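You operate a simulated robot arm through the tools that you are given. There is no shell and no other tool. Be economical: measure what you need, move in short steps, check, and stop when the job is done.

The job below is to be done with a simulated two-armed robot. You get a single attempt, and the scene is never put back.

TASK
Pick up the yellow pendant with one hand, pass it to the other hand and put it on the gear bench top.
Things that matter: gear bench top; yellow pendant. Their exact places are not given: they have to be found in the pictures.

Only the result counts: the job must be done as asked and must still hold three seconds after the hand-in. Knocking over, shifting, dropping, spilling or breaking anything else fails it.

THE ROBOT
Two 6-joint arms with two-finger parallel grippers on one trunk, on a base that drives. Base frame: it is fixed to the floor where the robot stands at the start and does not move with it; the origin is under the middle of the robot, x ahead of it, y to its left, z up; the surface under the hand at the start is at about z = 0.892. Readings come in m, rad, newtons and seconds.
The left shoulder is at the start at [0.08, 0.216, 1.61], the right one opposite. With the tool pointing down near the work surface each hand reaches from about 0.1 to 0.7 m from the robot's upright axis, wherever it stands, measured 20 degrees to its own side. Places, roughly: gear bench top (23x30 cm) [0.62, -2.46, 0.88]. Payload 3.43 kg a hand.
The TCP of each hand is the grasp point between the finger pads, 0.03 m short of the fingertips. In the tool frame z runs along the fingers and y along their closing line. The gripper opens to 0.094 m. The fingers are 0.028 m wide and 0.01 m thick; the gripper's body (0.05 by 0.096 m) begins 0.055 m behind the TCP.
Orientation is that of the tool frame in the base frame, as a unit quaternion [w, x, y, z]. With the fingers straight down and closing along the base's y, the tool's x points along the base's -x, its y along +y and its z along -z.

THE INTERFACE
- The arms move only by the tool move_arm. It takes "left_increments", "right_increments" or both (then of equal length, played together; a hand with none holds still); each is a list of rows, each an object (a shift or turn left out is 0, a gripper value left out holds the last) with "translation": the shift along the base's x, y, z in cm, a list of three; "rotation": the turn, a rotation vector about the base's x, y, z in rad, a list of three; "claw": the gripper command, from -1 (shut) to 1 (fully open), values between in proportion. In form: [{"translation": [x, y, z], "rotation": [ax, ay, az], "claw": claw}, ...]. A call has 1 to 20 rows; each row is the pose to reach, as a shift and turn from the pose commanded when the call began. A row lasts 0.2 s, in which the tool goes at most 0.05 m and 0.15 rad; a call with a longer step from one row to the next is refused whole, and so is a gripper value outside its range. A pose out of reach is approached as far as the arm can. The call stops where the force on the tool passes 40 N (or 10 N more than at its start, if that is more) or the arm is blocked; 0.2 s more then pass. Each finger travels about 0.072 m/s and halts on what it meets, pressing with about 21 N; the grip force reading is that of the motor and also rises with nothing between the fingers. The clock runs only during rows and for 0.2 s after the last one: add rows that repeat a pose to give the fingers time. It gives the time, the measured TCP pose, the force on the tool (base axes), the opening and the grip force at its end, in the units of the frame above (readings bear some noise), with the torque about the TCP (base axes, N m) and any sound that the robot's microphone picked up.
- Cameras (640 x 400 px; columns grow to the right, rows downward): "scene" is now at [0.1021, 0.0145, 1.7613]; the picture's right is [0.21, -0.98, 0.00], its down [-0.79, -0.17, -0.59] and it looks along [0.57, 0.12, -0.81] (base axes); focal length 250 px, centre (320, 200). "left" rides on the left gripper at [0.076, -0.014, -0.102] in its tool frame; the picture's right is [0.18, 0.98, 0.00], its down [-0.75, 0.14, -0.64] and it looks along [-0.63, 0.12, 0.77] (tool axes); focal length 243 px, centre (320, 200). "right" rides on the right gripper at [0.076, 0.014, -0.103] in its tool frame; the picture's right is [-0.18, 0.98, 0.00], its down [-0.75, -0.14, -0.64] and it looks along [-0.63, -0.12, 0.77] (tool axes); focal length 243 px, centre (320, 200).
- get_image(camera): a new picture of that camera. It takes no simulated time.
- lift_body(by): slides the trunk up (or, below 0, down) by that many m; the arms and the scene camera ride with it, the base frame stays. It gives what a move gives, with no picture.
- base_move(legs): drives the robot by 1 to 6 legs, each [ahead, left, turn to the left] in m, m and rad, along the robot's own axes; the way and the turn of a leg run together, so that a leg with both is an arc; at most 1.5 m and 3.142 rad a leg. The arms and the cameras ride along, it lands a little off, and it stops where it bumps. It gives what a move gives.
- pan_tilt(pan, tilt): turns the head with the scene camera to pan (to the left, within 1.501 rad either way) and tilt (down, from -0.506 to 1.204), counted from straight ahead of the robot. It gives what a move gives.
- measure_at(camera, pixels): for up to 12 pixels [column, row] of the newest picture of that camera ("zoom" is the newest enlarged one), the place [x, y, z] in the base frame of the surface seen there, good to about 0.002 m. It takes no simulated time.
- enlarge(camera, box): a new picture of the part [left, top, right, bottom] of that camera's present view, enlarged. It takes no simulated time.
- finish_job(): hands the job in; it is judged then, once.

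Work in short steps. Measure before you move; look again where a grasp or a placing could have gone wrong, and mend it. You have 80 turns and 62 pictures in all, those below and enlarged ones among them. Open the grippers and draw the arms clear of the work before you hand the job in, unless the task says otherwise; then end with one line.

The tools are called after "Emit:" as a command line: name --argument value ..., lists and objects as JSON in quotes. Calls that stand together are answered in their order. move_arm: Moves the arms, as the interface text tells. Its arguments: {"type":"object","properties":{"left_increments":{"type":"array"},"right_increments":{"type":"array"}},"required":[]} The other tools are called the same way: lift_body (by) slides the trunk up or down; base_move (legs) drives the base; pan_tilt (pan, tilt) turns the head that bears the scene camera; get_image (camera) takes a picture; measure_at (camera, pixels) gives the place of the surface under pixels of a picture; enlarge (camera, box) takes an enlarged picture of a part of a camera's view; finish_job () hands the job in.

At the start:

```text
time_s: 0.0
left_tool_pos: [0.5383, 0.3439, 1.0812]
left_tool_rot: [-0.001, -0.001, 1.0, 0.001]
left_wrist_force: [-0.5, 0.4, 0.1]
left_wrist_torque: [-0.02, -0.03, 0.05]
left_grip_width: 0.0938
left_gripper_force: 0.1
right_tool_pos: [0.6323, -0.0903, 1.1206]
right_tool_rot: [0.0, 0.0, 1.0, 0.0]
right_wrist_force: [0.1, 0.6, -0.3]
right_wrist_torque: [-0.01, 0.0, 0.04]
right_grip_width: 0.0939
right_gripper_force: 0.1
trunk travel left (down, up): [-0.84, 0.0]
robot x, y, heading: [0.0025, 0.0001, 0.001]
head pan, tilt: [0.208, 0.944]
```

scene: 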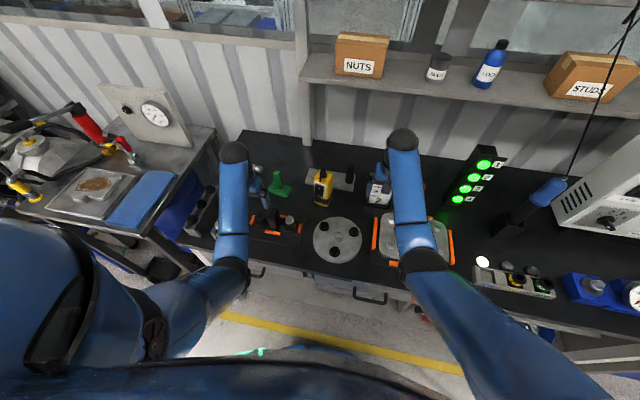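
right: 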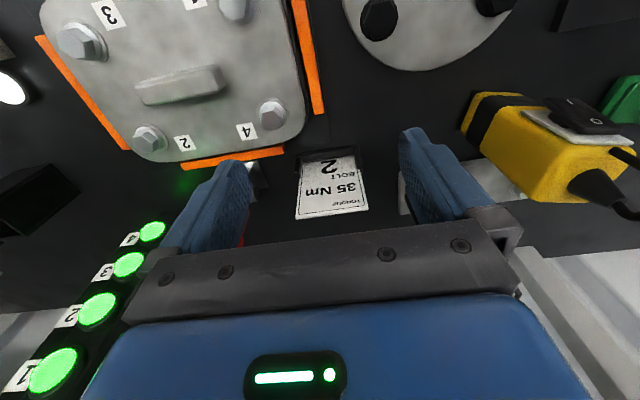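
left: 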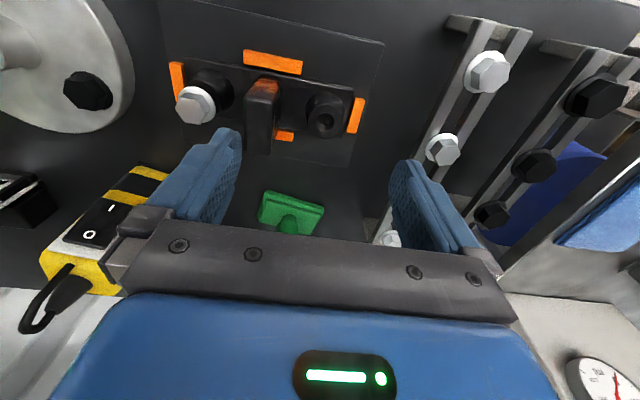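

The yellow box with an O/I switch near scene pixel (323,187) looks like the pendant; I enlarge it to check.

Emit:
enlarge --camera "scene" --box '[240, 130, 440, 255]'

Emit:
measure_at --camera "right" --pixels '[[490, 120], [520, 140], [560, 150], [575, 115], [600, 165], [495, 170], [640, 215], [555, 200], [545, 270]]'

Emit:
measure_at --camera "left" --pixels '[[100, 225], [150, 178], [130, 195], [70, 260], [90, 290], [40, 320], [65, 290]]'

```text
3.20 times, centred on (340, 192) of scene
```

zoom: 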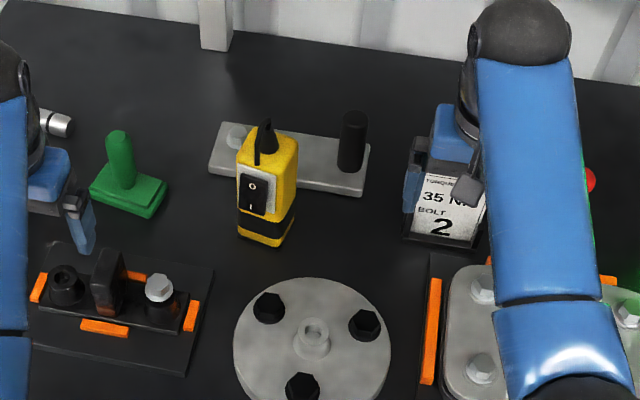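

```text
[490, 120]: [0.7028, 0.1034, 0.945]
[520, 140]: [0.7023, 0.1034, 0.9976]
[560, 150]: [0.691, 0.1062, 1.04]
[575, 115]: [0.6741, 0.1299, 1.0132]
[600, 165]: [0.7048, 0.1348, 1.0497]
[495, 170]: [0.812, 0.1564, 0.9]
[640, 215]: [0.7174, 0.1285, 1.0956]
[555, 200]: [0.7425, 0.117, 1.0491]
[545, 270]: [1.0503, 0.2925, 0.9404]
```

```text
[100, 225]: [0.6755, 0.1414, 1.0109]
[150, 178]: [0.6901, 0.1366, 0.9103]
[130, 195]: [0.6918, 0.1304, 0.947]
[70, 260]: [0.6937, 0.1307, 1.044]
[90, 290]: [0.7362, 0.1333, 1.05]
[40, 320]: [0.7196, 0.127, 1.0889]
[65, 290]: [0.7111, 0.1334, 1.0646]
```

The pendant stands upright, about 0.16 m tall, with a short cable on top. I measure its faces to get width and yaw.

Emit:
measure_at --camera "zoom" --pixels '[[240, 175], [274, 185], [239, 232], [277, 243], [280, 220], [290, 210], [294, 150], [278, 165], [242, 152], [285, 140], [265, 128], [258, 225]]'

Emit:
enlarge --camera "right" --box '[440, 60, 640, 230]'

Emit:
enlarge --camera "left" --box '[0, 140, 220, 340]'

```text
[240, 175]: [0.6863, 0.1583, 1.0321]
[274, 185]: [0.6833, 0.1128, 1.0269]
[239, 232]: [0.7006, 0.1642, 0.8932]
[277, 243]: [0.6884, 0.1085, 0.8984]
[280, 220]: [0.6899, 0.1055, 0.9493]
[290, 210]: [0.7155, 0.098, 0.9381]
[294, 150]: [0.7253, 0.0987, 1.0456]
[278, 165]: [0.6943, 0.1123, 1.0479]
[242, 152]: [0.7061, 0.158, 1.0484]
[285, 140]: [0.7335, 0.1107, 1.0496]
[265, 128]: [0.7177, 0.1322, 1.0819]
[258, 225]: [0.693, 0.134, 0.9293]
```

```text
2.35 times, centred on (540, 145) of right
```

zoom: 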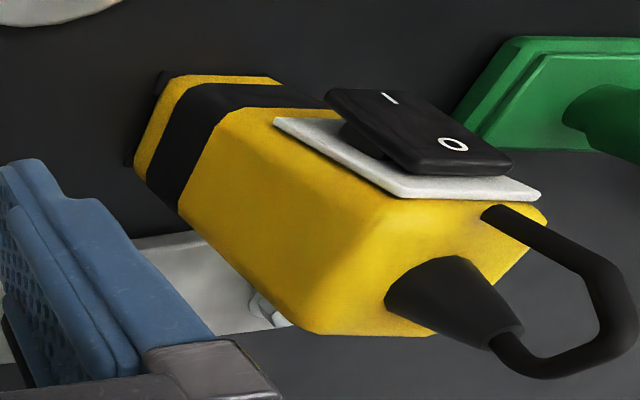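

```text
2.00 times, centred on (110, 240) of left
```

zoom: 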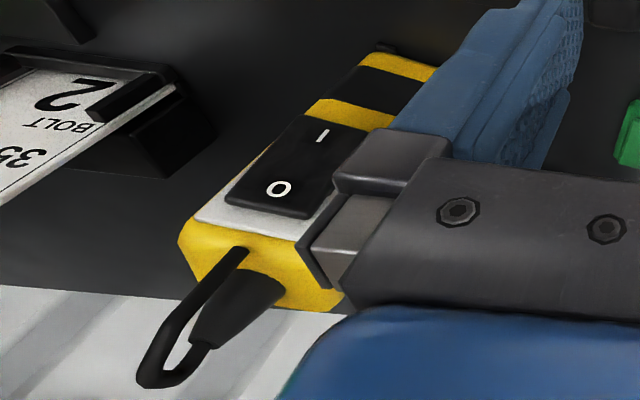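

The pendant's front face (with the rocker) faces the robot and looks yawed slightly. I take a sharper enlargement to fit the faces.

Emit:
enlarge --camera "scene" --box '[304, 160, 344, 212]'

Emit:
get_image --camera "scene"

```text
7.69 times, centred on (324, 186) of scene
```

zoom: 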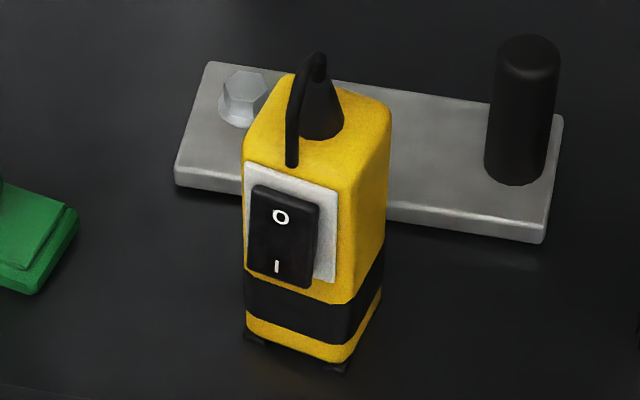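

```text
54 pictures are left
```

scene: 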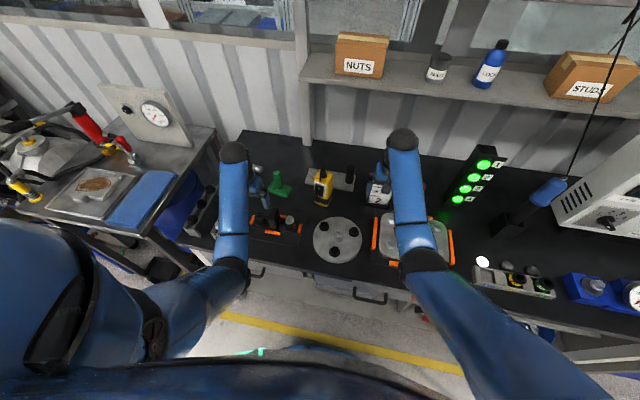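

I sample front, side and top points on this zoom, plus the obstacles in front (disc and bolts).

Emit:
measure_at --camera "zoom" --pixels '[[252, 300], [335, 325], [258, 328], [335, 352], [355, 325], [376, 290], [348, 260], [385, 220], [350, 200], [385, 130], [280, 200], [262, 95]]'

Emit:
measure_at --camera "scene" --pixels '[[337, 235], [323, 225], [354, 232], [334, 253], [280, 185], [279, 175], [350, 172], [337, 221], [337, 280], [292, 220], [300, 262]]'

```text
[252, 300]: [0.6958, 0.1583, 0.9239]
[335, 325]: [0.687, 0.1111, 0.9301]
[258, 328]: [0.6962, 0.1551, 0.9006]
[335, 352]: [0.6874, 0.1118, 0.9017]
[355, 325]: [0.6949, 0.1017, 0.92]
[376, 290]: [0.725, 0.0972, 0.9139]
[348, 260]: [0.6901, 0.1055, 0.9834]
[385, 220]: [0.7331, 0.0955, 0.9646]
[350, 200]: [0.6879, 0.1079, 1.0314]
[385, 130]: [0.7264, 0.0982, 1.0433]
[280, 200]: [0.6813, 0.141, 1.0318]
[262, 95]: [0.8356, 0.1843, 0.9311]
```

```text
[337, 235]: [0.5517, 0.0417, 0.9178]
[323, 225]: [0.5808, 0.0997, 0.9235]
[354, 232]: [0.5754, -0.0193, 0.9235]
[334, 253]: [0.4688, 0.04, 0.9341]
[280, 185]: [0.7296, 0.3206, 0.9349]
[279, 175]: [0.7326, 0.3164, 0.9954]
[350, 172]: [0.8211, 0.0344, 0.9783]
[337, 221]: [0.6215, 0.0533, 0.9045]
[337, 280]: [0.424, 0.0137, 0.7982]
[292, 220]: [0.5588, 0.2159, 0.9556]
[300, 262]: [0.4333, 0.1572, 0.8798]
```

Fit: pendant ≈6 cm wide, ≈5.5 cm deep, yaw ≈ -0.175, centre ≈ (0.718, 0.129), z 0.89–1.05. I pitch the left hand to point ahead and 35° down in front of it (keeping height), and shift the right hand aside.

Emit:
move_arm --left_increments '[{"translation": [0, -1, 2], "rotation": [0, -0.12, 0]}, {"translation": [0, -3, 4], "rotation": [0, -0.24, 0]}, {"translation": [0, -6, 6], "rotation": [0, -0.36, 0]}, {"translation": [0, -9, 7], "rotation": [0, -0.48, 0]}, {"translation": [0, -12, 7], "rotation": [0, -0.6, 0]}, {"translation": [0, -15, 7], "rotation": [0, -0.72, 0]}, {"translation": [1, -18, 7], "rotation": [0, -0.84, 0]}, {"translation": [2, -19.5, 7], "rotation": [0, -0.96, 0]}, {"translation": [2, -19.5, 7], "rotation": [0, -0.96, 0]}]' --right_increments '[{"translation": [0, -2, 1]}, {"translation": [0, -4, 2]}, {"translation": [0, -6, 3]}, {"translation": [0, -8, 4]}, {"translation": [0, -10, 5]}, {"translation": [0, -12, 5]}, {"translation": [0, -14, 5]}, {"translation": [0, -16, 5]}, {"translation": [0, -16, 5]}]'

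```text
time_s: 2.0
left_tool_pos: [0.5579, 0.1489, 1.1515]
left_tool_rot: [0.462, 0.001, 0.887, -0.001]
left_wrist_force: [-0.1, -0.6, 0.7]
left_wrist_torque: [0.02, -0.05, 0.0]
left_grip_width: 0.0938
left_gripper_force: 0.1
right_tool_pos: [0.6473, -0.2513, 1.1559]
right_tool_rot: [-0.001, 0.0, 1.0, 0.0]
right_wrist_force: [-0.7, 0.4, 0.2]
right_wrist_torque: [0.02, -0.04, 0.0]
right_grip_width: 0.0941
right_gripper_force: 0.1
right hand out of reach, approached as far as the arm can: row 3, 4, 5, 6, 7, 8, 9
trunk travel left (down, up): [-0.84, 0.0]
robot x, y, heading: [0.0003, -0.0055, 0.004]
head pan, tilt: [0.208, 0.944]
```

The left hand is pitched as wanted. Now yaw -0.175 and go to the pre-grasp point.

Emit:
move_arm --left_increments '[{"translation": [1, 0, -3], "rotation": [0, 0, -0.06]}, {"translation": [2, 0, -6], "rotation": [0, 0, -0.12]}, {"translation": [3, 0, -9], "rotation": [0, 0, -0.175]}, {"translation": [4.4, 0, -12.2], "rotation": [0, 0, -0.175]}, {"translation": [4.4, 0, -12.2], "rotation": [0, 0, -0.175]}]'

Emit:
get_image --camera "left"

Emit:
get_image --camera "scene"

```text
time_s: 3.2
left_tool_pos: [0.6038, 0.1482, 1.0282]
left_tool_rot: [0.459, 0.078, 0.884, -0.041]
left_wrist_force: [0.1, 0.0, 0.6]
left_wrist_torque: [0.0, 0.02, -0.04]
left_grip_width: 0.094
left_gripper_force: 0.1
right_tool_pos: [0.6482, -0.2512, 1.1541]
right_tool_rot: [0.0, 0.0, 1.0, 0.0]
right_wrist_force: [-0.5, 0.2, -0.3]
right_wrist_torque: [0.01, -0.01, 0.06]
right_grip_width: 0.0938
right_gripper_force: 0.1
trunk travel left (down, up): [-0.84, 0.0]
robot x, y, heading: [0.0004, 0.0008, 0.002]
head pan, tilt: [0.208, 0.944]
```

```text
53 pictures are left
```

left: 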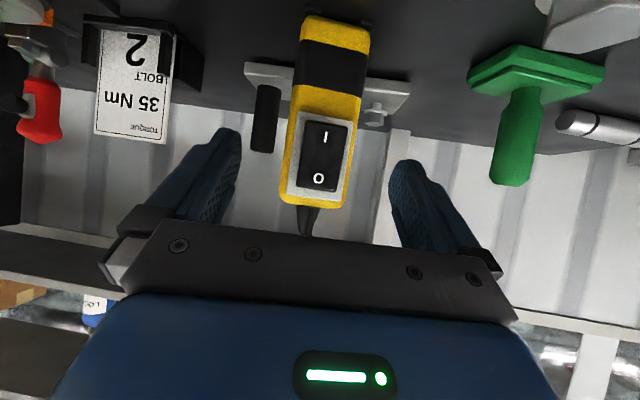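

```text
52 pictures are left
```

scene: 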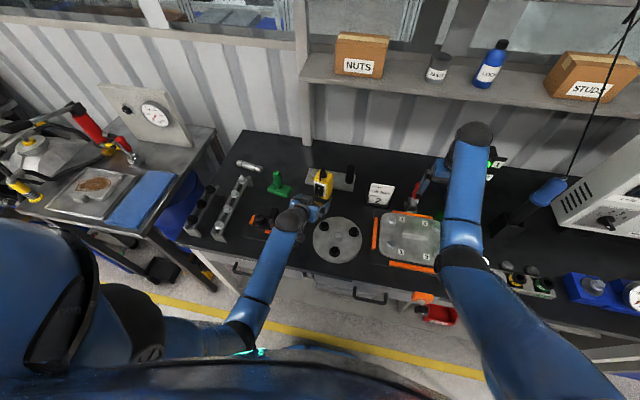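

Pendant is centred between the fingers at (325,120). I measure its faces from this camera to refine.

Emit:
measure_at --camera "left" --pixels '[[302, 70], [360, 78], [305, 35], [362, 45], [290, 180], [345, 190], [325, 150], [318, 185], [333, 130], [348, 170], [295, 130]]'

```text
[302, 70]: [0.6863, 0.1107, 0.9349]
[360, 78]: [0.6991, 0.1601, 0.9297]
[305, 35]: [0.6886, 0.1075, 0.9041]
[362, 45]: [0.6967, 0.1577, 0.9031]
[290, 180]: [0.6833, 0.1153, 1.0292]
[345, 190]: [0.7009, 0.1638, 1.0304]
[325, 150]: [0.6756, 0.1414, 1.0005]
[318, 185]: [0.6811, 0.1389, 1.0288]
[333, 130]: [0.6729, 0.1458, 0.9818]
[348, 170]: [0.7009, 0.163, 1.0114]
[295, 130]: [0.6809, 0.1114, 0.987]
```

Consistent; rocker protrudes about 2 cm, so I stop the TCP at about (0.694, 0.133, 0.957) and approach along the tool axis.

Emit:
move_arm --left_increments '[{"translation": [2.3, -0.4, -1.8]}, {"translation": [4.5, -0.75, -3.6]}, {"translation": [6.8, -1.1, -5.4]}, {"translation": [9.0, -1.5, -7.1]}, {"translation": [9.0, -1.5, -7.1]}]'

Emit:
get_image --camera "left"

Emit:
enlarge --camera "scene" --box '[240, 140, 400, 260]'

```text
time_s: 4.4
left_tool_pos: [0.694, 0.1332, 0.9573]
left_tool_rot: [0.46, 0.078, 0.883, -0.041]
left_wrist_force: [0.1, 0.0, -0.9]
left_wrist_torque: [0.02, 0.01, -0.02]
left_grip_width: 0.094
left_gripper_force: 0.1
right_tool_pos: [0.6489, -0.2508, 1.1538]
right_tool_rot: [0.0, 0.0, 1.0, 0.0]
right_wrist_force: [-1.0, -0.2, -0.4]
right_wrist_torque: [0.01, 0.01, 0.0]
right_grip_width: 0.0942
right_gripper_force: 0.0
trunk travel left (down, up): [-0.84, 0.0]
robot x, y, heading: [-0.0025, 0.0004, -0.002]
head pan, tilt: [0.208, 0.944]
```

```text
51 pictures are left
```

left: 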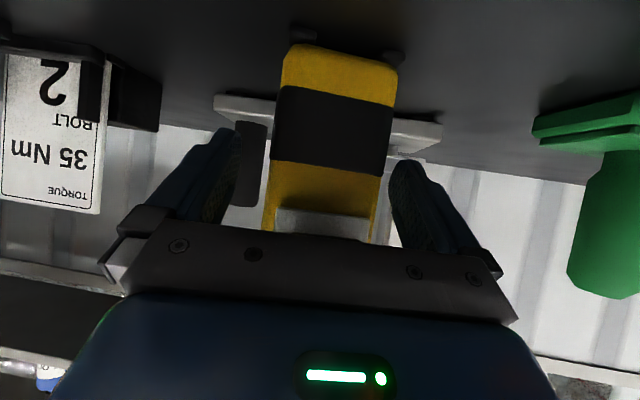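

```text
3.33 times, centred on (320, 200) of scene
```

zoom: 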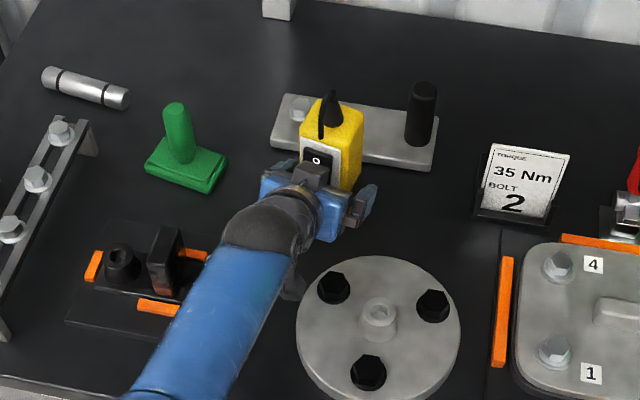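

Fingers straddle the pendant without contact; I close the left gripper.

Emit:
move_arm --left_increments '[{"claw": -1}, {"claw": -1}, {"claw": -1}, {"claw": -1}, {"claw": -1}]'

Emit:
get_image --camera "left"

```text
time_s: 5.6
left_tool_pos: [0.6919, 0.1338, 0.9581]
left_tool_rot: [0.46, 0.077, 0.884, -0.04]
left_wrist_force: [-1.7, 0.4, 1.3]
left_wrist_torque: [0.0, -0.04, -0.01]
left_grip_width: 0.0683
left_gripper_force: 20.9
right_tool_pos: [0.6469, -0.2503, 1.1547]
right_tool_rot: [0.001, 0.001, 1.0, 0.001]
right_wrist_force: [-0.7, 0.4, 0.2]
right_wrist_torque: [0.01, 0.03, -0.02]
right_grip_width: 0.0942
right_gripper_force: 0.0
trunk travel left (down, up): [-0.84, 0.0]
robot x, y, heading: [0.0042, 0.0008, 0.001]
head pan, tilt: [0.208, 0.944]
```

```text
49 pictures are left
```

left: 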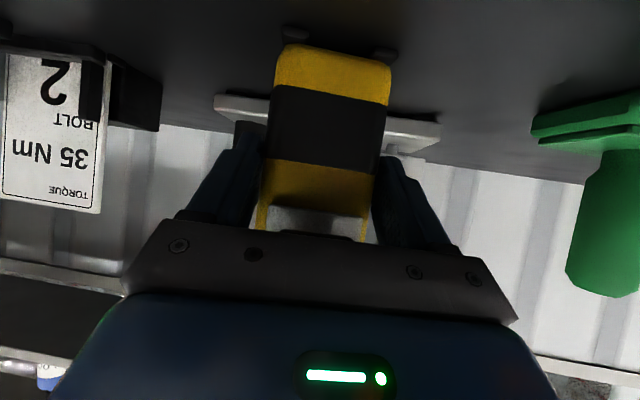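

Gripped at 6.8 cm with 21 N. Lift straight up 8 cm, then check.

Emit:
move_arm --left_increments '[{"translation": [0, 0, 1]}, {"translation": [0, 0, 3]}, {"translation": [0, 0, 6]}, {"translation": [0, 0, 9]}, {"translation": [0, 0, 12]}, {"translation": [0, 0, 12]}]'

Emit:
get_image --camera "left"

Emit:
get_image --camera "scene"

```text
time_s: 7.0
left_tool_pos: [0.6924, 0.1326, 1.0779]
left_tool_rot: [0.459, 0.078, 0.884, -0.041]
left_wrist_force: [-0.1, -0.3, -4.0]
left_wrist_torque: [0.01, 0.11, -0.01]
left_grip_width: 0.0683
left_gripper_force: 20.7
right_tool_pos: [0.6484, -0.2508, 1.154]
right_tool_rot: [0.0, -0.001, 1.0, 0.0]
right_wrist_force: [0.1, 1.1, 0.5]
right_wrist_torque: [-0.01, 0.0, -0.01]
right_grip_width: 0.0941
right_gripper_force: 0.0
trunk travel left (down, up): [-0.84, 0.0]
robot x, y, heading: [-0.0007, -0.0008, -0.001]
head pan, tilt: [0.208, 0.944]
```

```text
48 pictures are left
```

left: 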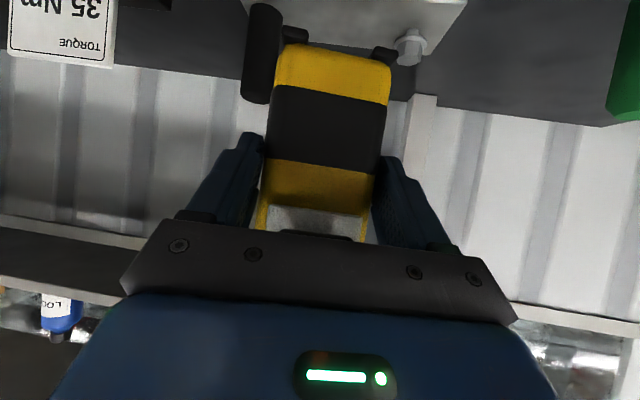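

```text
47 pictures are left
```

scene: 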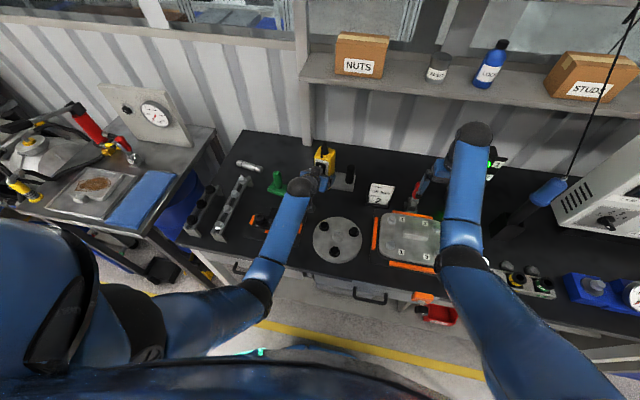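

The pendant is lifted cleanly. I bring it back to free air around (0.48, 0.10, 1.25), yawing the left hand to point to the right (-y), and draw the right hand to (0.5, -0.3, 1.25).

Emit:
move_arm --left_increments '[{"translation": [-1, 0, 3]}, {"translation": [-3, 0, 6]}, {"translation": [-5, 0, 9], "rotation": [0, 0, -0.1]}, {"translation": [-7, 0, 12], "rotation": [0, 0, -0.23]}, {"translation": [-9, 0, 15], "rotation": [0, 0, -0.36]}, {"translation": [-11, 0, 17], "rotation": [0, 0, -0.49]}, {"translation": [-13, 0, 17], "rotation": [0, 0, -0.62]}, {"translation": [-15, 0, 17], "rotation": [0, 0, -0.75]}, {"translation": [-17, 0, 17], "rotation": [0, 0, -0.88]}, {"translation": [-19, 0, 17], "rotation": [0, 0, -1.01]}, {"translation": [-21, 0, 17], "rotation": [0, 0, -1.14]}, {"translation": [-21, 0, 17], "rotation": [0, 0, -1.27]}, {"translation": [-21, 0, 17], "rotation": [0, 0, -1.396]}, {"translation": [-21, 0, 17], "rotation": [0, 0, -1.396]}]' --right_increments '[{"translation": [-1, 0, 1]}, {"translation": [-3, 0, 2]}, {"translation": [-5, -1, 3]}, {"translation": [-7, -2, 4]}, {"translation": [-9, -3, 5]}, {"translation": [-11, -4, 6]}, {"translation": [-13, -5, 7]}, {"translation": [-15, -5, 8]}, {"translation": [-15, -5, 8]}, {"translation": [-15, -5, 8]}, {"translation": [-15, -5, 8]}, {"translation": [-15, -5, 8]}, {"translation": [-15, -5, 8]}, {"translation": [-15, -5, 8]}]'

Emit:
get_image --camera "scene"

```text
time_s: 10.0
left_tool_pos: [0.4996, 0.0983, 1.2214]
left_tool_rot: [0.328, 0.627, 0.627, -0.326]
left_wrist_force: [-0.1, 1.2, -5.1]
left_wrist_torque: [0.09, -0.02, -0.01]
left_grip_width: 0.0686
left_gripper_force: 21.4
left hand out of reach, approached as far as the arm can: row 12, 13, 14
right_tool_pos: [0.5892, -0.3082, 1.1112]
right_tool_rot: [-0.001, 0.0, 1.0, 0.0]
right_wrist_force: [0.2, 1.2, 0.5]
right_wrist_torque: [-0.04, -0.04, 0.0]
right_grip_width: 0.0939
right_gripper_force: 0.0
right hand out of reach, approached as far as the arm can: row 1, 2, 3, 4, 5, 6, 7, 8, 9, 10, 11, 12, 13, 14
trunk travel left (down, up): [-0.84, 0.0]
robot x, y, heading: [-0.0009, 0.0005, -0.001]
head pan, tilt: [0.208, 0.944]
```

```text
46 pictures are left
```

scene: 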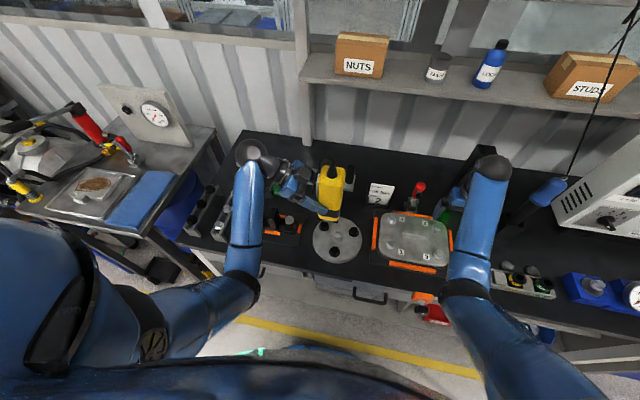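

The left hand now points right as wanted, at (0.50, 0.098, 1.221). I pitch the right hand (towards ahead/down 25°) in place first and see what pose results.

Emit:
move_arm --right_increments '[{"rotation": [0, -0.14, 0]}, {"rotation": [0, -0.28, 0]}, {"rotation": [0, -0.42, 0]}, {"rotation": [0, -0.56, 0]}, {"rotation": [0, -0.7, 0]}, {"rotation": [0, -0.84, 0]}, {"rotation": [0, -0.98, 0]}, {"rotation": [0, -1.134, 0]}, {"rotation": [0, -1.134, 0]}]'

```text
refused: row 8 steps farther than a row can; nothing moved
```

Row 8 stepped slightly too far (0.154 rad); same with even steps.

Emit:
move_arm --right_increments '[{"rotation": [0, -0.142, 0]}, {"rotation": [0, -0.284, 0]}, {"rotation": [0, -0.426, 0]}, {"rotation": [0, -0.568, 0]}, {"rotation": [0, -0.71, 0]}, {"rotation": [0, -0.852, 0]}, {"rotation": [0, -0.994, 0]}, {"rotation": [0, -1.134, 0]}, {"rotation": [0, -1.134, 0]}]'

```text
time_s: 12.0
left_tool_pos: [0.4986, 0.0985, 1.222]
left_tool_rot: [0.328, 0.626, 0.627, -0.327]
left_wrist_force: [-1.0, 0.7, -4.0]
left_wrist_torque: [0.11, 0.0, 0.01]
left_grip_width: 0.0682
left_gripper_force: 21.1
right_tool_pos: [0.5897, -0.3079, 1.1123]
right_tool_rot: [0.537, 0.0, 0.843, 0.0]
right_wrist_force: [-0.5, -0.5, -0.8]
right_wrist_torque: [0.03, -0.01, 0.01]
right_grip_width: 0.094
right_gripper_force: 0.1
trunk travel left (down, up): [-0.84, 0.0]
robot x, y, heading: [-0.003, 0.0022, 0.001]
head pan, tilt: [0.208, 0.944]
```

Pitch reached. Now yaw the right hand +90° to point left while moving to the pre-handover point (0.50, -0.12, 1.29).

Emit:
move_arm --right_increments '[{"translation": [-1, 0, 3]}, {"translation": [-2, 0, 6], "rotation": [0, 0, 0.1]}, {"translation": [-3, 1, 9], "rotation": [0, 0, 0.24]}, {"translation": [-4, 3, 12], "rotation": [0, 0, 0.38]}, {"translation": [-5, 5, 15], "rotation": [0, 0, 0.52]}, {"translation": [-6, 7, 17], "rotation": [0, 0, 0.66]}, {"translation": [-7, 9, 18], "rotation": [0, 0, 0.8]}, {"translation": [-8, 11, 18], "rotation": [0, 0, 0.94]}, {"translation": [-9, 13, 18], "rotation": [0, 0, 1.08]}, {"translation": [-9, 15, 18], "rotation": [0, 0, 1.22]}, {"translation": [-9, 17, 18], "rotation": [0, 0, 1.36]}, {"translation": [-9, 19, 18], "rotation": [0, 0, 1.5]}, {"translation": [-9, 19, 18], "rotation": [0, 0, 1.571]}, {"translation": [-9, 19, 18], "rotation": [0, 0, 1.571]}]'

Emit:
get_image --camera "right"

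Emit:
get_image --camera "scene"

```text
time_s: 15.0
left_tool_pos: [0.499, 0.0979, 1.2221]
left_tool_rot: [0.328, 0.627, 0.627, -0.327]
left_wrist_force: [0.0, -0.2, -5.1]
left_wrist_torque: [0.11, 0.0, 0.02]
left_grip_width: 0.0683
left_gripper_force: 20.4
right_tool_pos: [0.4999, -0.1174, 1.293]
right_tool_rot: [0.38, -0.596, 0.596, 0.38]
right_wrist_force: [0.3, 0.6, 0.2]
right_wrist_torque: [0.0, -0.02, 0.02]
right_grip_width: 0.094
right_gripper_force: 0.0
trunk travel left (down, up): [-0.84, 0.0]
robot x, y, heading: [0.0009, -0.0014, -0.004]
head pan, tilt: [0.208, 0.944]
```

```text
45 pictures are left
```

right: 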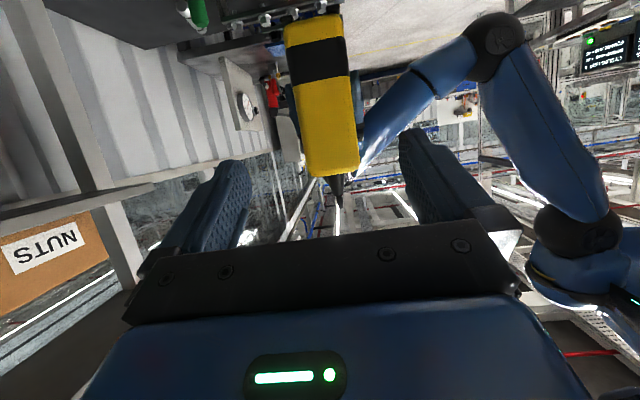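

```text
44 pictures are left
```

scene: 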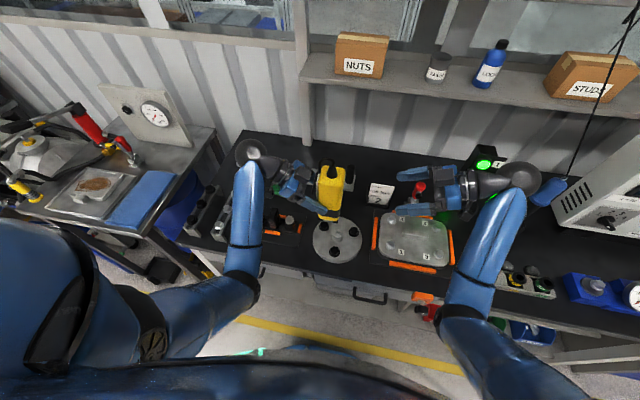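

The hands face each other with the pendant in between. I measure its back face to aim the right grasp.

Emit:
measure_at --camera "right" --pixels '[[292, 100], [348, 90], [305, 165], [355, 160], [330, 130], [330, 172], [290, 30], [338, 25], [315, 20], [340, 190], [358, 130]]'

Emit:
measure_at --camera "scene" --pixels '[[322, 175], [343, 180], [332, 190], [338, 205], [330, 170], [332, 162]]'

```text
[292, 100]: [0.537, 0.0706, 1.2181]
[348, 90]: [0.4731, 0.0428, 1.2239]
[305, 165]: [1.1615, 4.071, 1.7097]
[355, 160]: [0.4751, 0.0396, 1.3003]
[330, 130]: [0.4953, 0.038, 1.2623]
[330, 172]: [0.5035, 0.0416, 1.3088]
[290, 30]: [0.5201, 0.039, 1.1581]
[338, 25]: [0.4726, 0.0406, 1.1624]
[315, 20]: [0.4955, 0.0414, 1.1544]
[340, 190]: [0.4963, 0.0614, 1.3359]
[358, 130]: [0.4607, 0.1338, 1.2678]
```

```text
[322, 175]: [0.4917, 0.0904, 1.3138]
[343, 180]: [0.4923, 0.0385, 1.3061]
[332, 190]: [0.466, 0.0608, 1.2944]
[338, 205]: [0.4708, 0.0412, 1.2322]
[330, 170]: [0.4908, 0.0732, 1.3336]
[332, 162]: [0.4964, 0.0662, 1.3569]
```

Back face at y≈0.039, centre x≈0.498, z 1.15–1.31. I advance the right hand to TCP (0.498, 0.060, 1.277), above the left fingers.

Emit:
move_arm --right_increments '[{"translation": [0, 3, -0.2]}, {"translation": [0, 6, -0.4]}, {"translation": [-0.1, 9, -0.6]}, {"translation": [-0.1, 12, -0.9]}, {"translation": [-0.2, 14, -1.2]}, {"translation": [-0.2, 16, -1.4]}, {"translation": [-0.2, 17.7, -1.6]}, {"translation": [-0.2, 17.7, -1.6]}]'

Emit:
get_image --camera "right"

Emit:
enlarge --camera "scene" --box '[260, 130, 420, 230]'

```text
time_s: 16.8
left_tool_pos: [0.4995, 0.0994, 1.2216]
left_tool_rot: [0.329, 0.626, 0.627, -0.327]
left_wrist_force: [-0.2, 0.6, -4.3]
left_wrist_torque: [0.12, 0.02, 0.0]
left_grip_width: 0.0683
left_gripper_force: 20.7
right_tool_pos: [0.4984, 0.0604, 1.2772]
right_tool_rot: [0.38, -0.596, 0.597, 0.38]
right_wrist_force: [0.3, 0.7, 0.4]
right_wrist_torque: [0.02, 0.04, 0.02]
right_grip_width: 0.094
right_gripper_force: 0.0
trunk travel left (down, up): [-0.84, 0.0]
robot x, y, heading: [0.0027, 0.0007, -0.001]
head pan, tilt: [0.208, 0.944]
```

```text
43 pictures are left
```

right: 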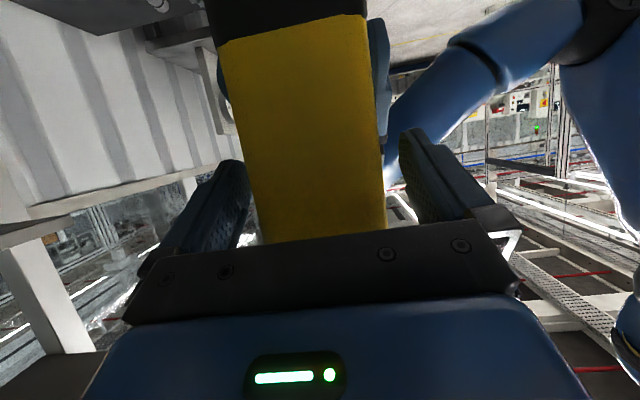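

```text
4.00 times, centred on (340, 180) of scene
```

zoom: 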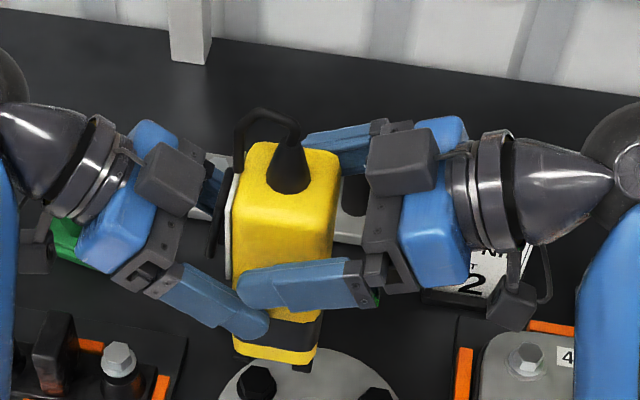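

Right fingers straddle the upper part, clear of the left ones. Close the right gripper.

Emit:
move_arm --right_increments '[{"claw": -1}, {"claw": -1}, {"claw": -1}, {"claw": -1}, {"claw": -1}]'

Emit:
enlarge --camera "scene" --box '[260, 130, 420, 230]'

```text
time_s: 18.0
left_tool_pos: [0.4989, 0.0991, 1.222]
left_tool_rot: [0.328, 0.626, 0.627, -0.328]
left_wrist_force: [-7.9, -2.3, -2.7]
left_wrist_torque: [0.07, -0.24, -0.19]
left_grip_width: 0.068
left_gripper_force: 20.9
right_tool_pos: [0.4981, 0.0595, 1.2785]
right_tool_rot: [0.38, -0.596, 0.596, 0.381]
right_wrist_force: [8.5, 2.4, -0.4]
right_wrist_torque: [0.08, -0.27, -0.17]
right_grip_width: 0.0685
right_gripper_force: 21.3
trunk travel left (down, up): [-0.84, 0.0]
robot x, y, heading: [0.0022, 0.0015, 0.001]
head pan, tilt: [0.208, 0.944]
```

```text
4.00 times, centred on (340, 180) of scene
```

zoom: 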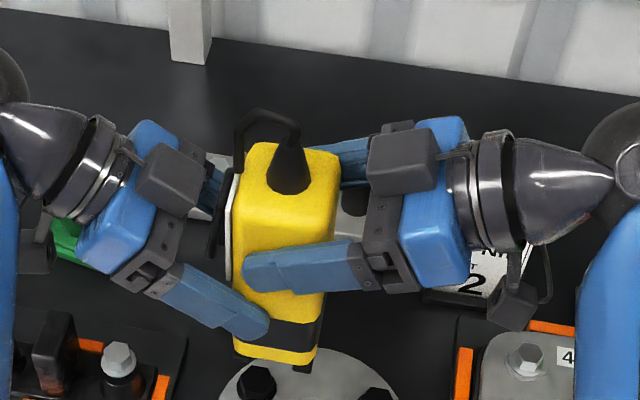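

Both hold it now. Open the left gripper and withdraw it along its own axis.

Emit:
move_arm --left_increments '[{"claw": 1}, {"claw": 1}, {"claw": 1}, {"translation": [0, 2, 1], "claw": 1}, {"translation": [0, 5, 3], "claw": 1}, {"translation": [0, 9, 5], "claw": 1}, {"translation": [0, 13, 6], "claw": 1}, {"translation": [0, 17, 6], "claw": 1}, {"translation": [0, 17, 6], "claw": 1}]'

Emit:
get_image --camera "scene"

Emit:
get_image --camera "right"

```text
time_s: 19.6
left_tool_pos: [0.5415, 0.1397, 1.2175]
left_tool_rot: [0.329, 0.624, 0.628, -0.33]
left_wrist_force: [-9.8, 8.0, -3.6]
left_wrist_torque: [0.12, -0.07, -0.68]
left_grip_width: 0.0942
left_gripper_force: 0.0
left hand out of reach, approached as far as the arm can: row 4, 5, 6, 7, 8
right_tool_pos: [0.5046, 0.059, 1.2812]
right_tool_rot: [0.388, -0.594, 0.597, 0.374]
right_wrist_force: [10.6, -7.2, -0.2]
right_wrist_torque: [-0.41, -0.67, -0.4]
right_grip_width: 0.0807
right_gripper_force: 21.2
trunk travel left (down, up): [-0.84, 0.0]
robot x, y, heading: [0.003, -0.0006, 0.004]
head pan, tilt: [0.208, 0.944]
stopped in row 8 (left hand): the force on the tool passed its limit at 48 N (the readings are from after the stop); the commanded pose is now the measured one
```

```text
40 pictures are left
```

scene: 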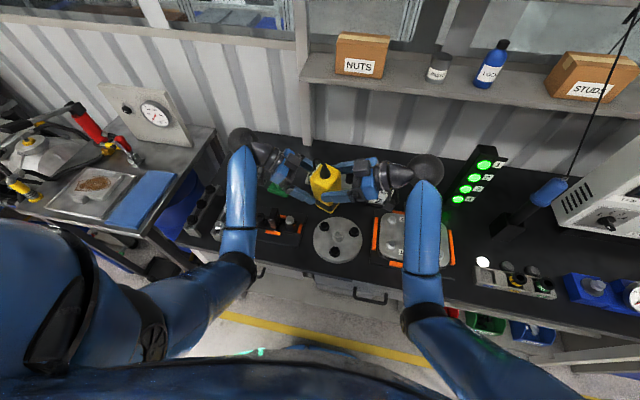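

```text
39 pictures are left
```

right: 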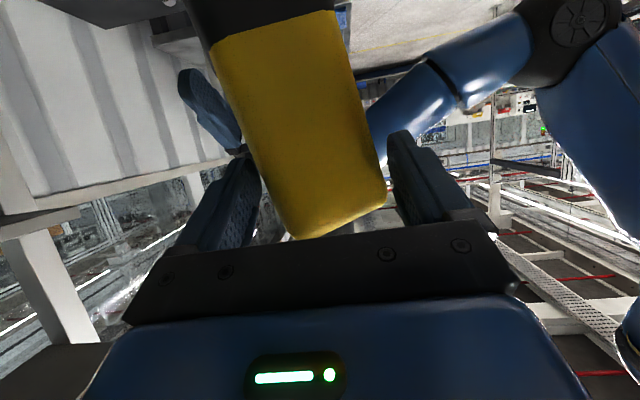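

The left arm hit its reach limit and slid sideways (+x), twisting the pendant in the right fingers; it's still held. I look closely before freeing it.

Emit:
enlarge --camera "scene" --box '[250, 120, 410, 220]'

Emit:
get_image --camera "left"

```text
4.00 times, centred on (330, 170) of scene
```

zoom: 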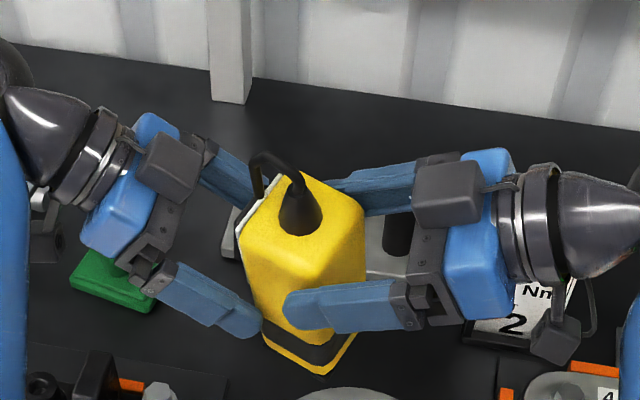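

```text
37 pictures are left
```

left: 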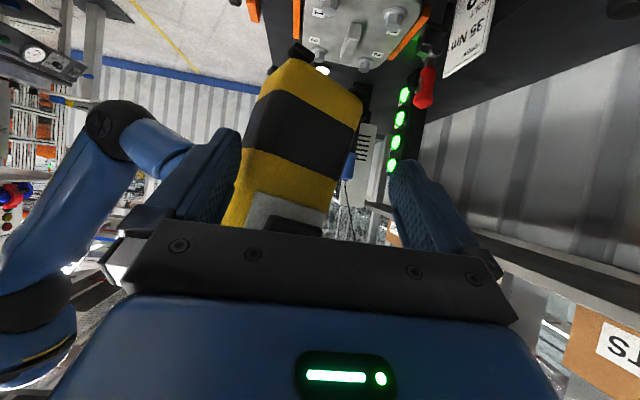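

The pendant is rotated ~20° in the right fingers. I recenter the left hand (x≈0.505), to re-straddle and square the pendant with it.

Emit:
move_arm --left_increments '[{"translation": [-1, 0, 0], "claw": 1}, {"translation": [-2, 0, 0]}, {"translation": [-3, 0, 0]}, {"translation": [-3.7, 0, 0]}, {"translation": [-3.7, 0, 0]}]'

Emit:
get_image --camera "left"

```text
time_s: 20.8
left_tool_pos: [0.514, 0.1224, 1.2073]
left_tool_rot: [0.332, 0.623, 0.628, -0.327]
left_wrist_force: [-0.5, -0.6, -0.9]
left_wrist_torque: [-0.03, 0.02, 0.01]
left_grip_width: 0.0939
left_gripper_force: 0.1
left hand out of reach, approached as far as the arm can: row 1, 2, 3, 4, 5
right_tool_pos: [0.5022, 0.0599, 1.2824]
right_tool_rot: [0.387, -0.595, 0.596, 0.376]
right_wrist_force: [-0.5, -0.3, -3.9]
right_wrist_torque: [-0.14, 0.02, 0.0]
right_grip_width: 0.0656
right_gripper_force: 21.1
trunk travel left (down, up): [-0.84, 0.0]
robot x, y, heading: [-0.0023, -0.0014, -0.001]
head pan, tilt: [0.208, 0.944]
```

```text
36 pictures are left
```

left: 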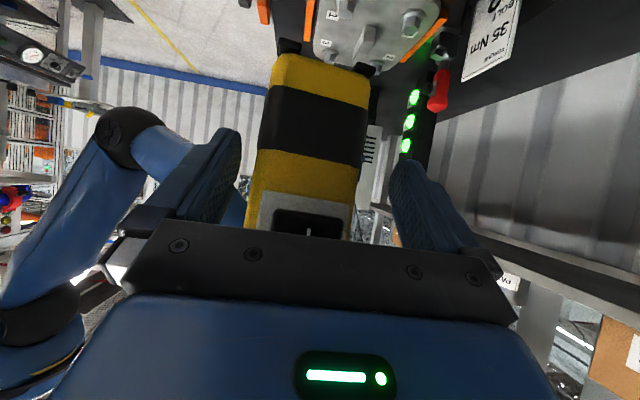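

The pendant squared itself again in the right fingers (6.6 cm, 4 N weight carried, left hand unloaded). I now draw the right hand away to -y with the pendant while the left stays.

Emit:
move_arm --right_increments '[{"translation": [0, -1.5, 0]}, {"translation": [0, -4, 0]}, {"translation": [0, -7, 0]}, {"translation": [0, -10, 0]}, {"translation": [0, -13, 0]}, {"translation": [0, -16, 0]}, {"translation": [0, -16, 0]}]'

Emit:
enlarge --camera "scene" --box '[230, 100, 490, 260]'

Emit:
get_image --camera "right"

```text
time_s: 22.4
left_tool_pos: [0.5135, 0.1227, 1.2071]
left_tool_rot: [0.332, 0.623, 0.628, -0.328]
left_wrist_force: [0.0, -0.9, 0.3]
left_wrist_torque: [-0.04, 0.02, -0.02]
left_grip_width: 0.0939
left_gripper_force: 0.2
right_tool_pos: [0.5018, -0.1006, 1.2823]
right_tool_rot: [0.387, -0.595, 0.596, 0.375]
right_wrist_force: [0.5, 0.1, -4.2]
right_wrist_torque: [-0.1, -0.02, -0.01]
right_grip_width: 0.0659
right_gripper_force: 20.8
trunk travel left (down, up): [-0.84, 0.0]
robot x, y, heading: [-0.0012, 0.0021, 0.002]
head pan, tilt: [0.208, 0.944]
```

```text
2.46 times, centred on (360, 180) of scene
```

zoom: 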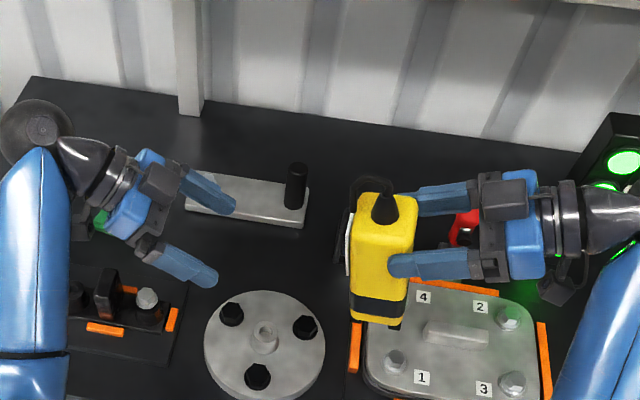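

```text
34 pictures are left
```

right: 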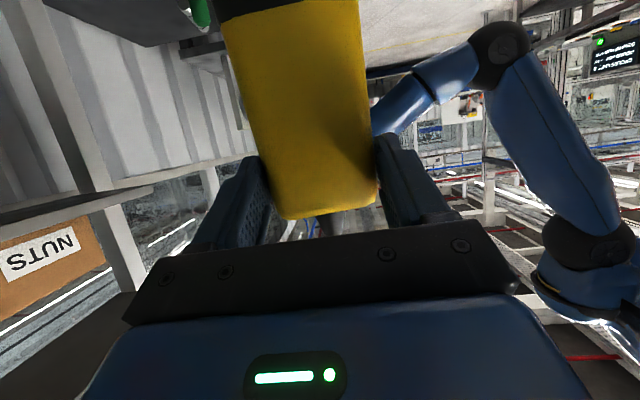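

Handover done. Now I look to the right to see the way and the gear bench.

Emit:
pan_tilt --pan -1.1 --tilt 0.6

Emit:
get_image --camera "scene"

```text
time_s: 23.9
left_tool_pos: [0.5126, 0.1233, 1.2075]
left_tool_rot: [0.332, 0.622, 0.628, -0.328]
left_wrist_force: [0.8, -0.6, -0.3]
left_wrist_torque: [0.0, 0.01, -0.01]
left_grip_width: 0.0941
left_gripper_force: 0.1
right_tool_pos: [0.5032, -0.1013, 1.2819]
right_tool_rot: [0.387, -0.595, 0.595, 0.376]
right_wrist_force: [0.0, -0.2, -4.1]
right_wrist_torque: [-0.1, -0.02, 0.01]
right_grip_width: 0.0657
right_gripper_force: 21.2
trunk travel left (down, up): [-0.84, 0.0]
robot x, y, heading: [0.0017, 0.0053, -0.002]
head pan, tilt: [-1.1, 0.6]
```

```text
33 pictures are left
```

scene: 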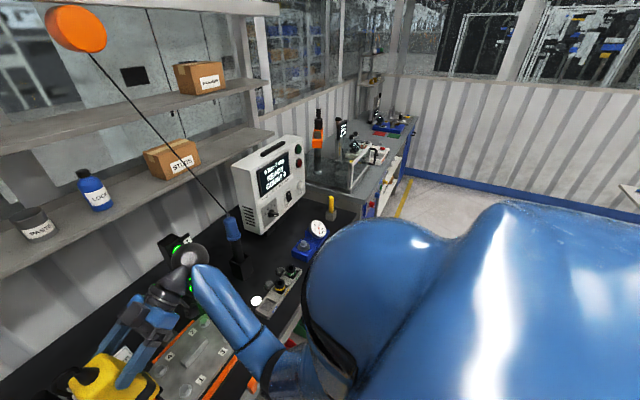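

The gear bench is the farther table around (375,150). I measure its edges before driving.

Emit:
enlarge --camera "scene" --box '[280, 80, 440, 220]'

Emit:
measure_at --camera "scene" --pixels '[[360, 190], [390, 155], [405, 125], [370, 160], [395, 125], [350, 185], [400, 190], [340, 195], [345, 160], [318, 140], [420, 200]]'

```text
2.86 times, centred on (360, 150) of scene
```

zoom: 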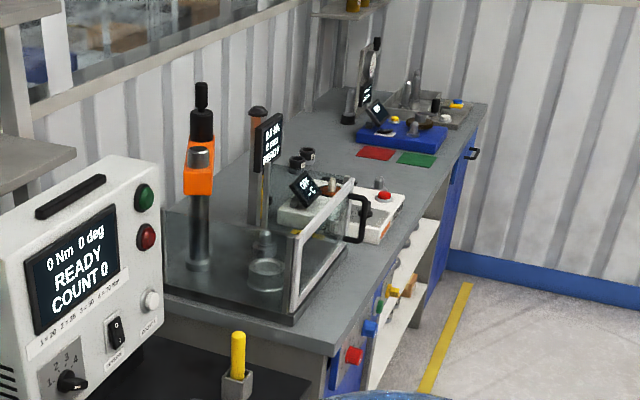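

```text
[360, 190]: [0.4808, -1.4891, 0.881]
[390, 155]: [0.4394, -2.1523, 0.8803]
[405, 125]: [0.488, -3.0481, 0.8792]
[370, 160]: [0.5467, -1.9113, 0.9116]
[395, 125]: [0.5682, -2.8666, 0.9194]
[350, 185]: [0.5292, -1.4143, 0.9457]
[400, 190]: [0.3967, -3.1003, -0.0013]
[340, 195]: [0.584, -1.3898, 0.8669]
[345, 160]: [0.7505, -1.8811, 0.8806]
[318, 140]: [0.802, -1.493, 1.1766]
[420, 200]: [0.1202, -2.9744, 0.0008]
```

The gear bench runs y≈-1.4…-3.1 at z≈0.88, front edge x≈0.43. I back off 0.4 m, strafe right about 2.3 m, then look.

Emit:
base_move --legs '[[-0.4, 0, 0], [0, -1.2, 0], [0, -1.1, 0]]'

Emit:
pan_tilt --pan -0.1 --tilt 0.65

Emit:
get_image --camera "scene"

```text
time_s: 37.3
left_tool_pos: [0.1091, -2.174, 1.208]
left_tool_rot: [0.333, 0.622, 0.628, -0.328]
left_wrist_force: [-0.4, -0.3, -0.1]
left_wrist_torque: [0.05, 0.0, -0.05]
left_grip_width: 0.0943
left_gripper_force: 0.0
right_tool_pos: [0.098, -2.3963, 1.282]
right_tool_rot: [0.387, -0.595, 0.596, 0.376]
right_wrist_force: [0.5, -0.1, -3.3]
right_wrist_torque: [-0.12, 0.02, 0.02]
right_grip_width: 0.0656
right_gripper_force: 21.1
trunk travel left (down, up): [-0.84, 0.0]
robot x, y, heading: [-0.4003, -2.2966, -0.001]
head pan, tilt: [-1.1, 0.6]
```

```text
time_s: 38.5
left_tool_pos: [0.1105, -2.1732, 1.2077]
left_tool_rot: [0.332, 0.622, 0.628, -0.328]
left_wrist_force: [0.1, 0.0, 0.9]
left_wrist_torque: [-0.01, -0.01, -0.03]
left_grip_width: 0.0941
left_gripper_force: 0.0
right_tool_pos: [0.0987, -2.3972, 1.2822]
right_tool_rot: [0.387, -0.595, 0.596, 0.376]
right_wrist_force: [0.7, -0.9, -3.5]
right_wrist_torque: [-0.12, 0.04, 0.05]
right_grip_width: 0.0658
right_gripper_force: 21.0
trunk travel left (down, up): [-0.84, 0.0]
robot x, y, heading: [-0.4049, -2.2948, 0.001]
head pan, tilt: [-0.099, 0.649]
```

```text
31 pictures are left
```

scene: 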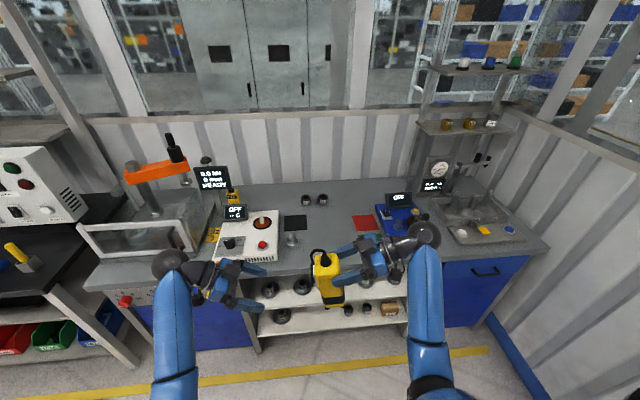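

I enlarge the free part of the bench between the white device (250,240) and the blue device (400,215).

Emit:
enlarge --camera "scene" --box '[220, 180, 440, 290]'

Emit:
measure_at --camera "scene" --pixels '[[285, 222], [306, 222], [300, 230], [353, 222], [372, 220], [292, 240], [283, 250], [330, 210], [330, 235], [305, 200], [380, 225], [300, 270]]'

```text
2.91 times, centred on (330, 235) of scene
```

zoom: 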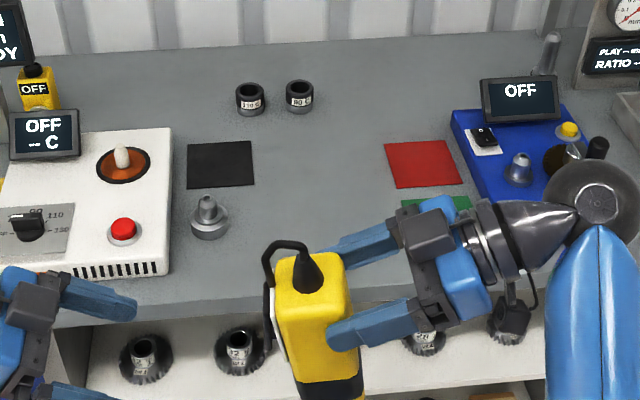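

```text
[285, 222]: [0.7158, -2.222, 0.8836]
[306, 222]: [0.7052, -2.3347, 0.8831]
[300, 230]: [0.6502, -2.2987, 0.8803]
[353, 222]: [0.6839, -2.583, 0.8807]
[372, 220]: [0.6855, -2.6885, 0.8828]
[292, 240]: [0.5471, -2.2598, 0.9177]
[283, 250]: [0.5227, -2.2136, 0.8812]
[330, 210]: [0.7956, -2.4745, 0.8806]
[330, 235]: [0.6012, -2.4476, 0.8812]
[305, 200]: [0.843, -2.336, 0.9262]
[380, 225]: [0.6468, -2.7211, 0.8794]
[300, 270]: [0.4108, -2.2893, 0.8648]
```

The spot around (0.60, -2.46) is clear of mats and parts. While still clear of the bench, I turn the right hand to point ahead (+x) and lower it to z≈1.15.

Emit:
move_arm --right_increments '[{"translation": [1, -1, -1], "rotation": [0, 0, -0.131]}, {"translation": [2, -2, -2], "rotation": [0, 0, -0.262]}, {"translation": [3, -3, -3], "rotation": [0, 0, -0.393]}, {"translation": [4, -4, -4], "rotation": [0, 0, -0.524]}, {"translation": [5, -5, -5], "rotation": [0, 0, -0.655]}, {"translation": [6, -6, -7], "rotation": [0, 0, -0.786]}, {"translation": [6, -7, -9], "rotation": [0, 0, -0.917]}, {"translation": [6, -7, -11], "rotation": [0, 0, -1.048]}, {"translation": [6, -7, -13], "rotation": [0, 0, -1.179]}, {"translation": [6, -7, -13], "rotation": [0, 0, -1.31]}, {"translation": [6, -7, -13], "rotation": [0, 0, -1.441]}, {"translation": [6, -7, -13], "rotation": [0, 0, -1.571]}, {"translation": [6, -7, -13], "rotation": [0, 0, -1.571]}]'

Emit:
get_image --camera "right"

Emit:
get_image --camera "scene"

```text
time_s: 41.4
left_tool_pos: [0.1111, -2.1739, 1.2068]
left_tool_rot: [0.332, 0.623, 0.628, -0.327]
left_wrist_force: [0.4, -0.4, 0.3]
left_wrist_torque: [0.0, 0.02, -0.02]
left_grip_width: 0.0939
left_gripper_force: 0.1
right_tool_pos: [0.1578, -2.4676, 1.151]
right_tool_rot: [0.539, 0.001, 0.842, -0.008]
right_wrist_force: [-0.3, 0.3, -5.0]
right_wrist_torque: [-0.01, 0.09, 0.0]
right_grip_width: 0.0659
right_gripper_force: 21.1
trunk travel left (down, up): [-0.84, 0.0]
robot x, y, heading: [-0.4035, -2.298, 0.0]
head pan, tilt: [-0.099, 0.649]
```

```text
29 pictures are left
```

right: 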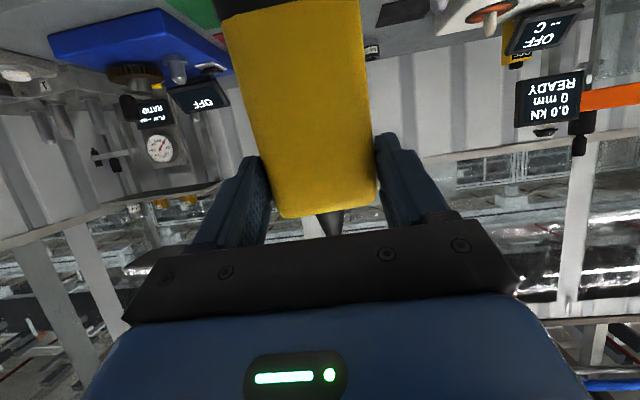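

```text
28 pictures are left
```

scene: 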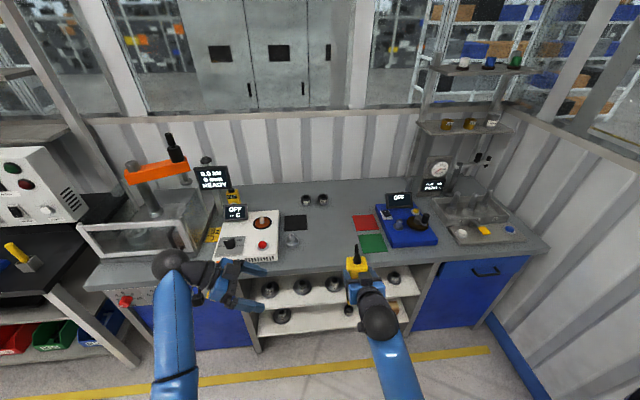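

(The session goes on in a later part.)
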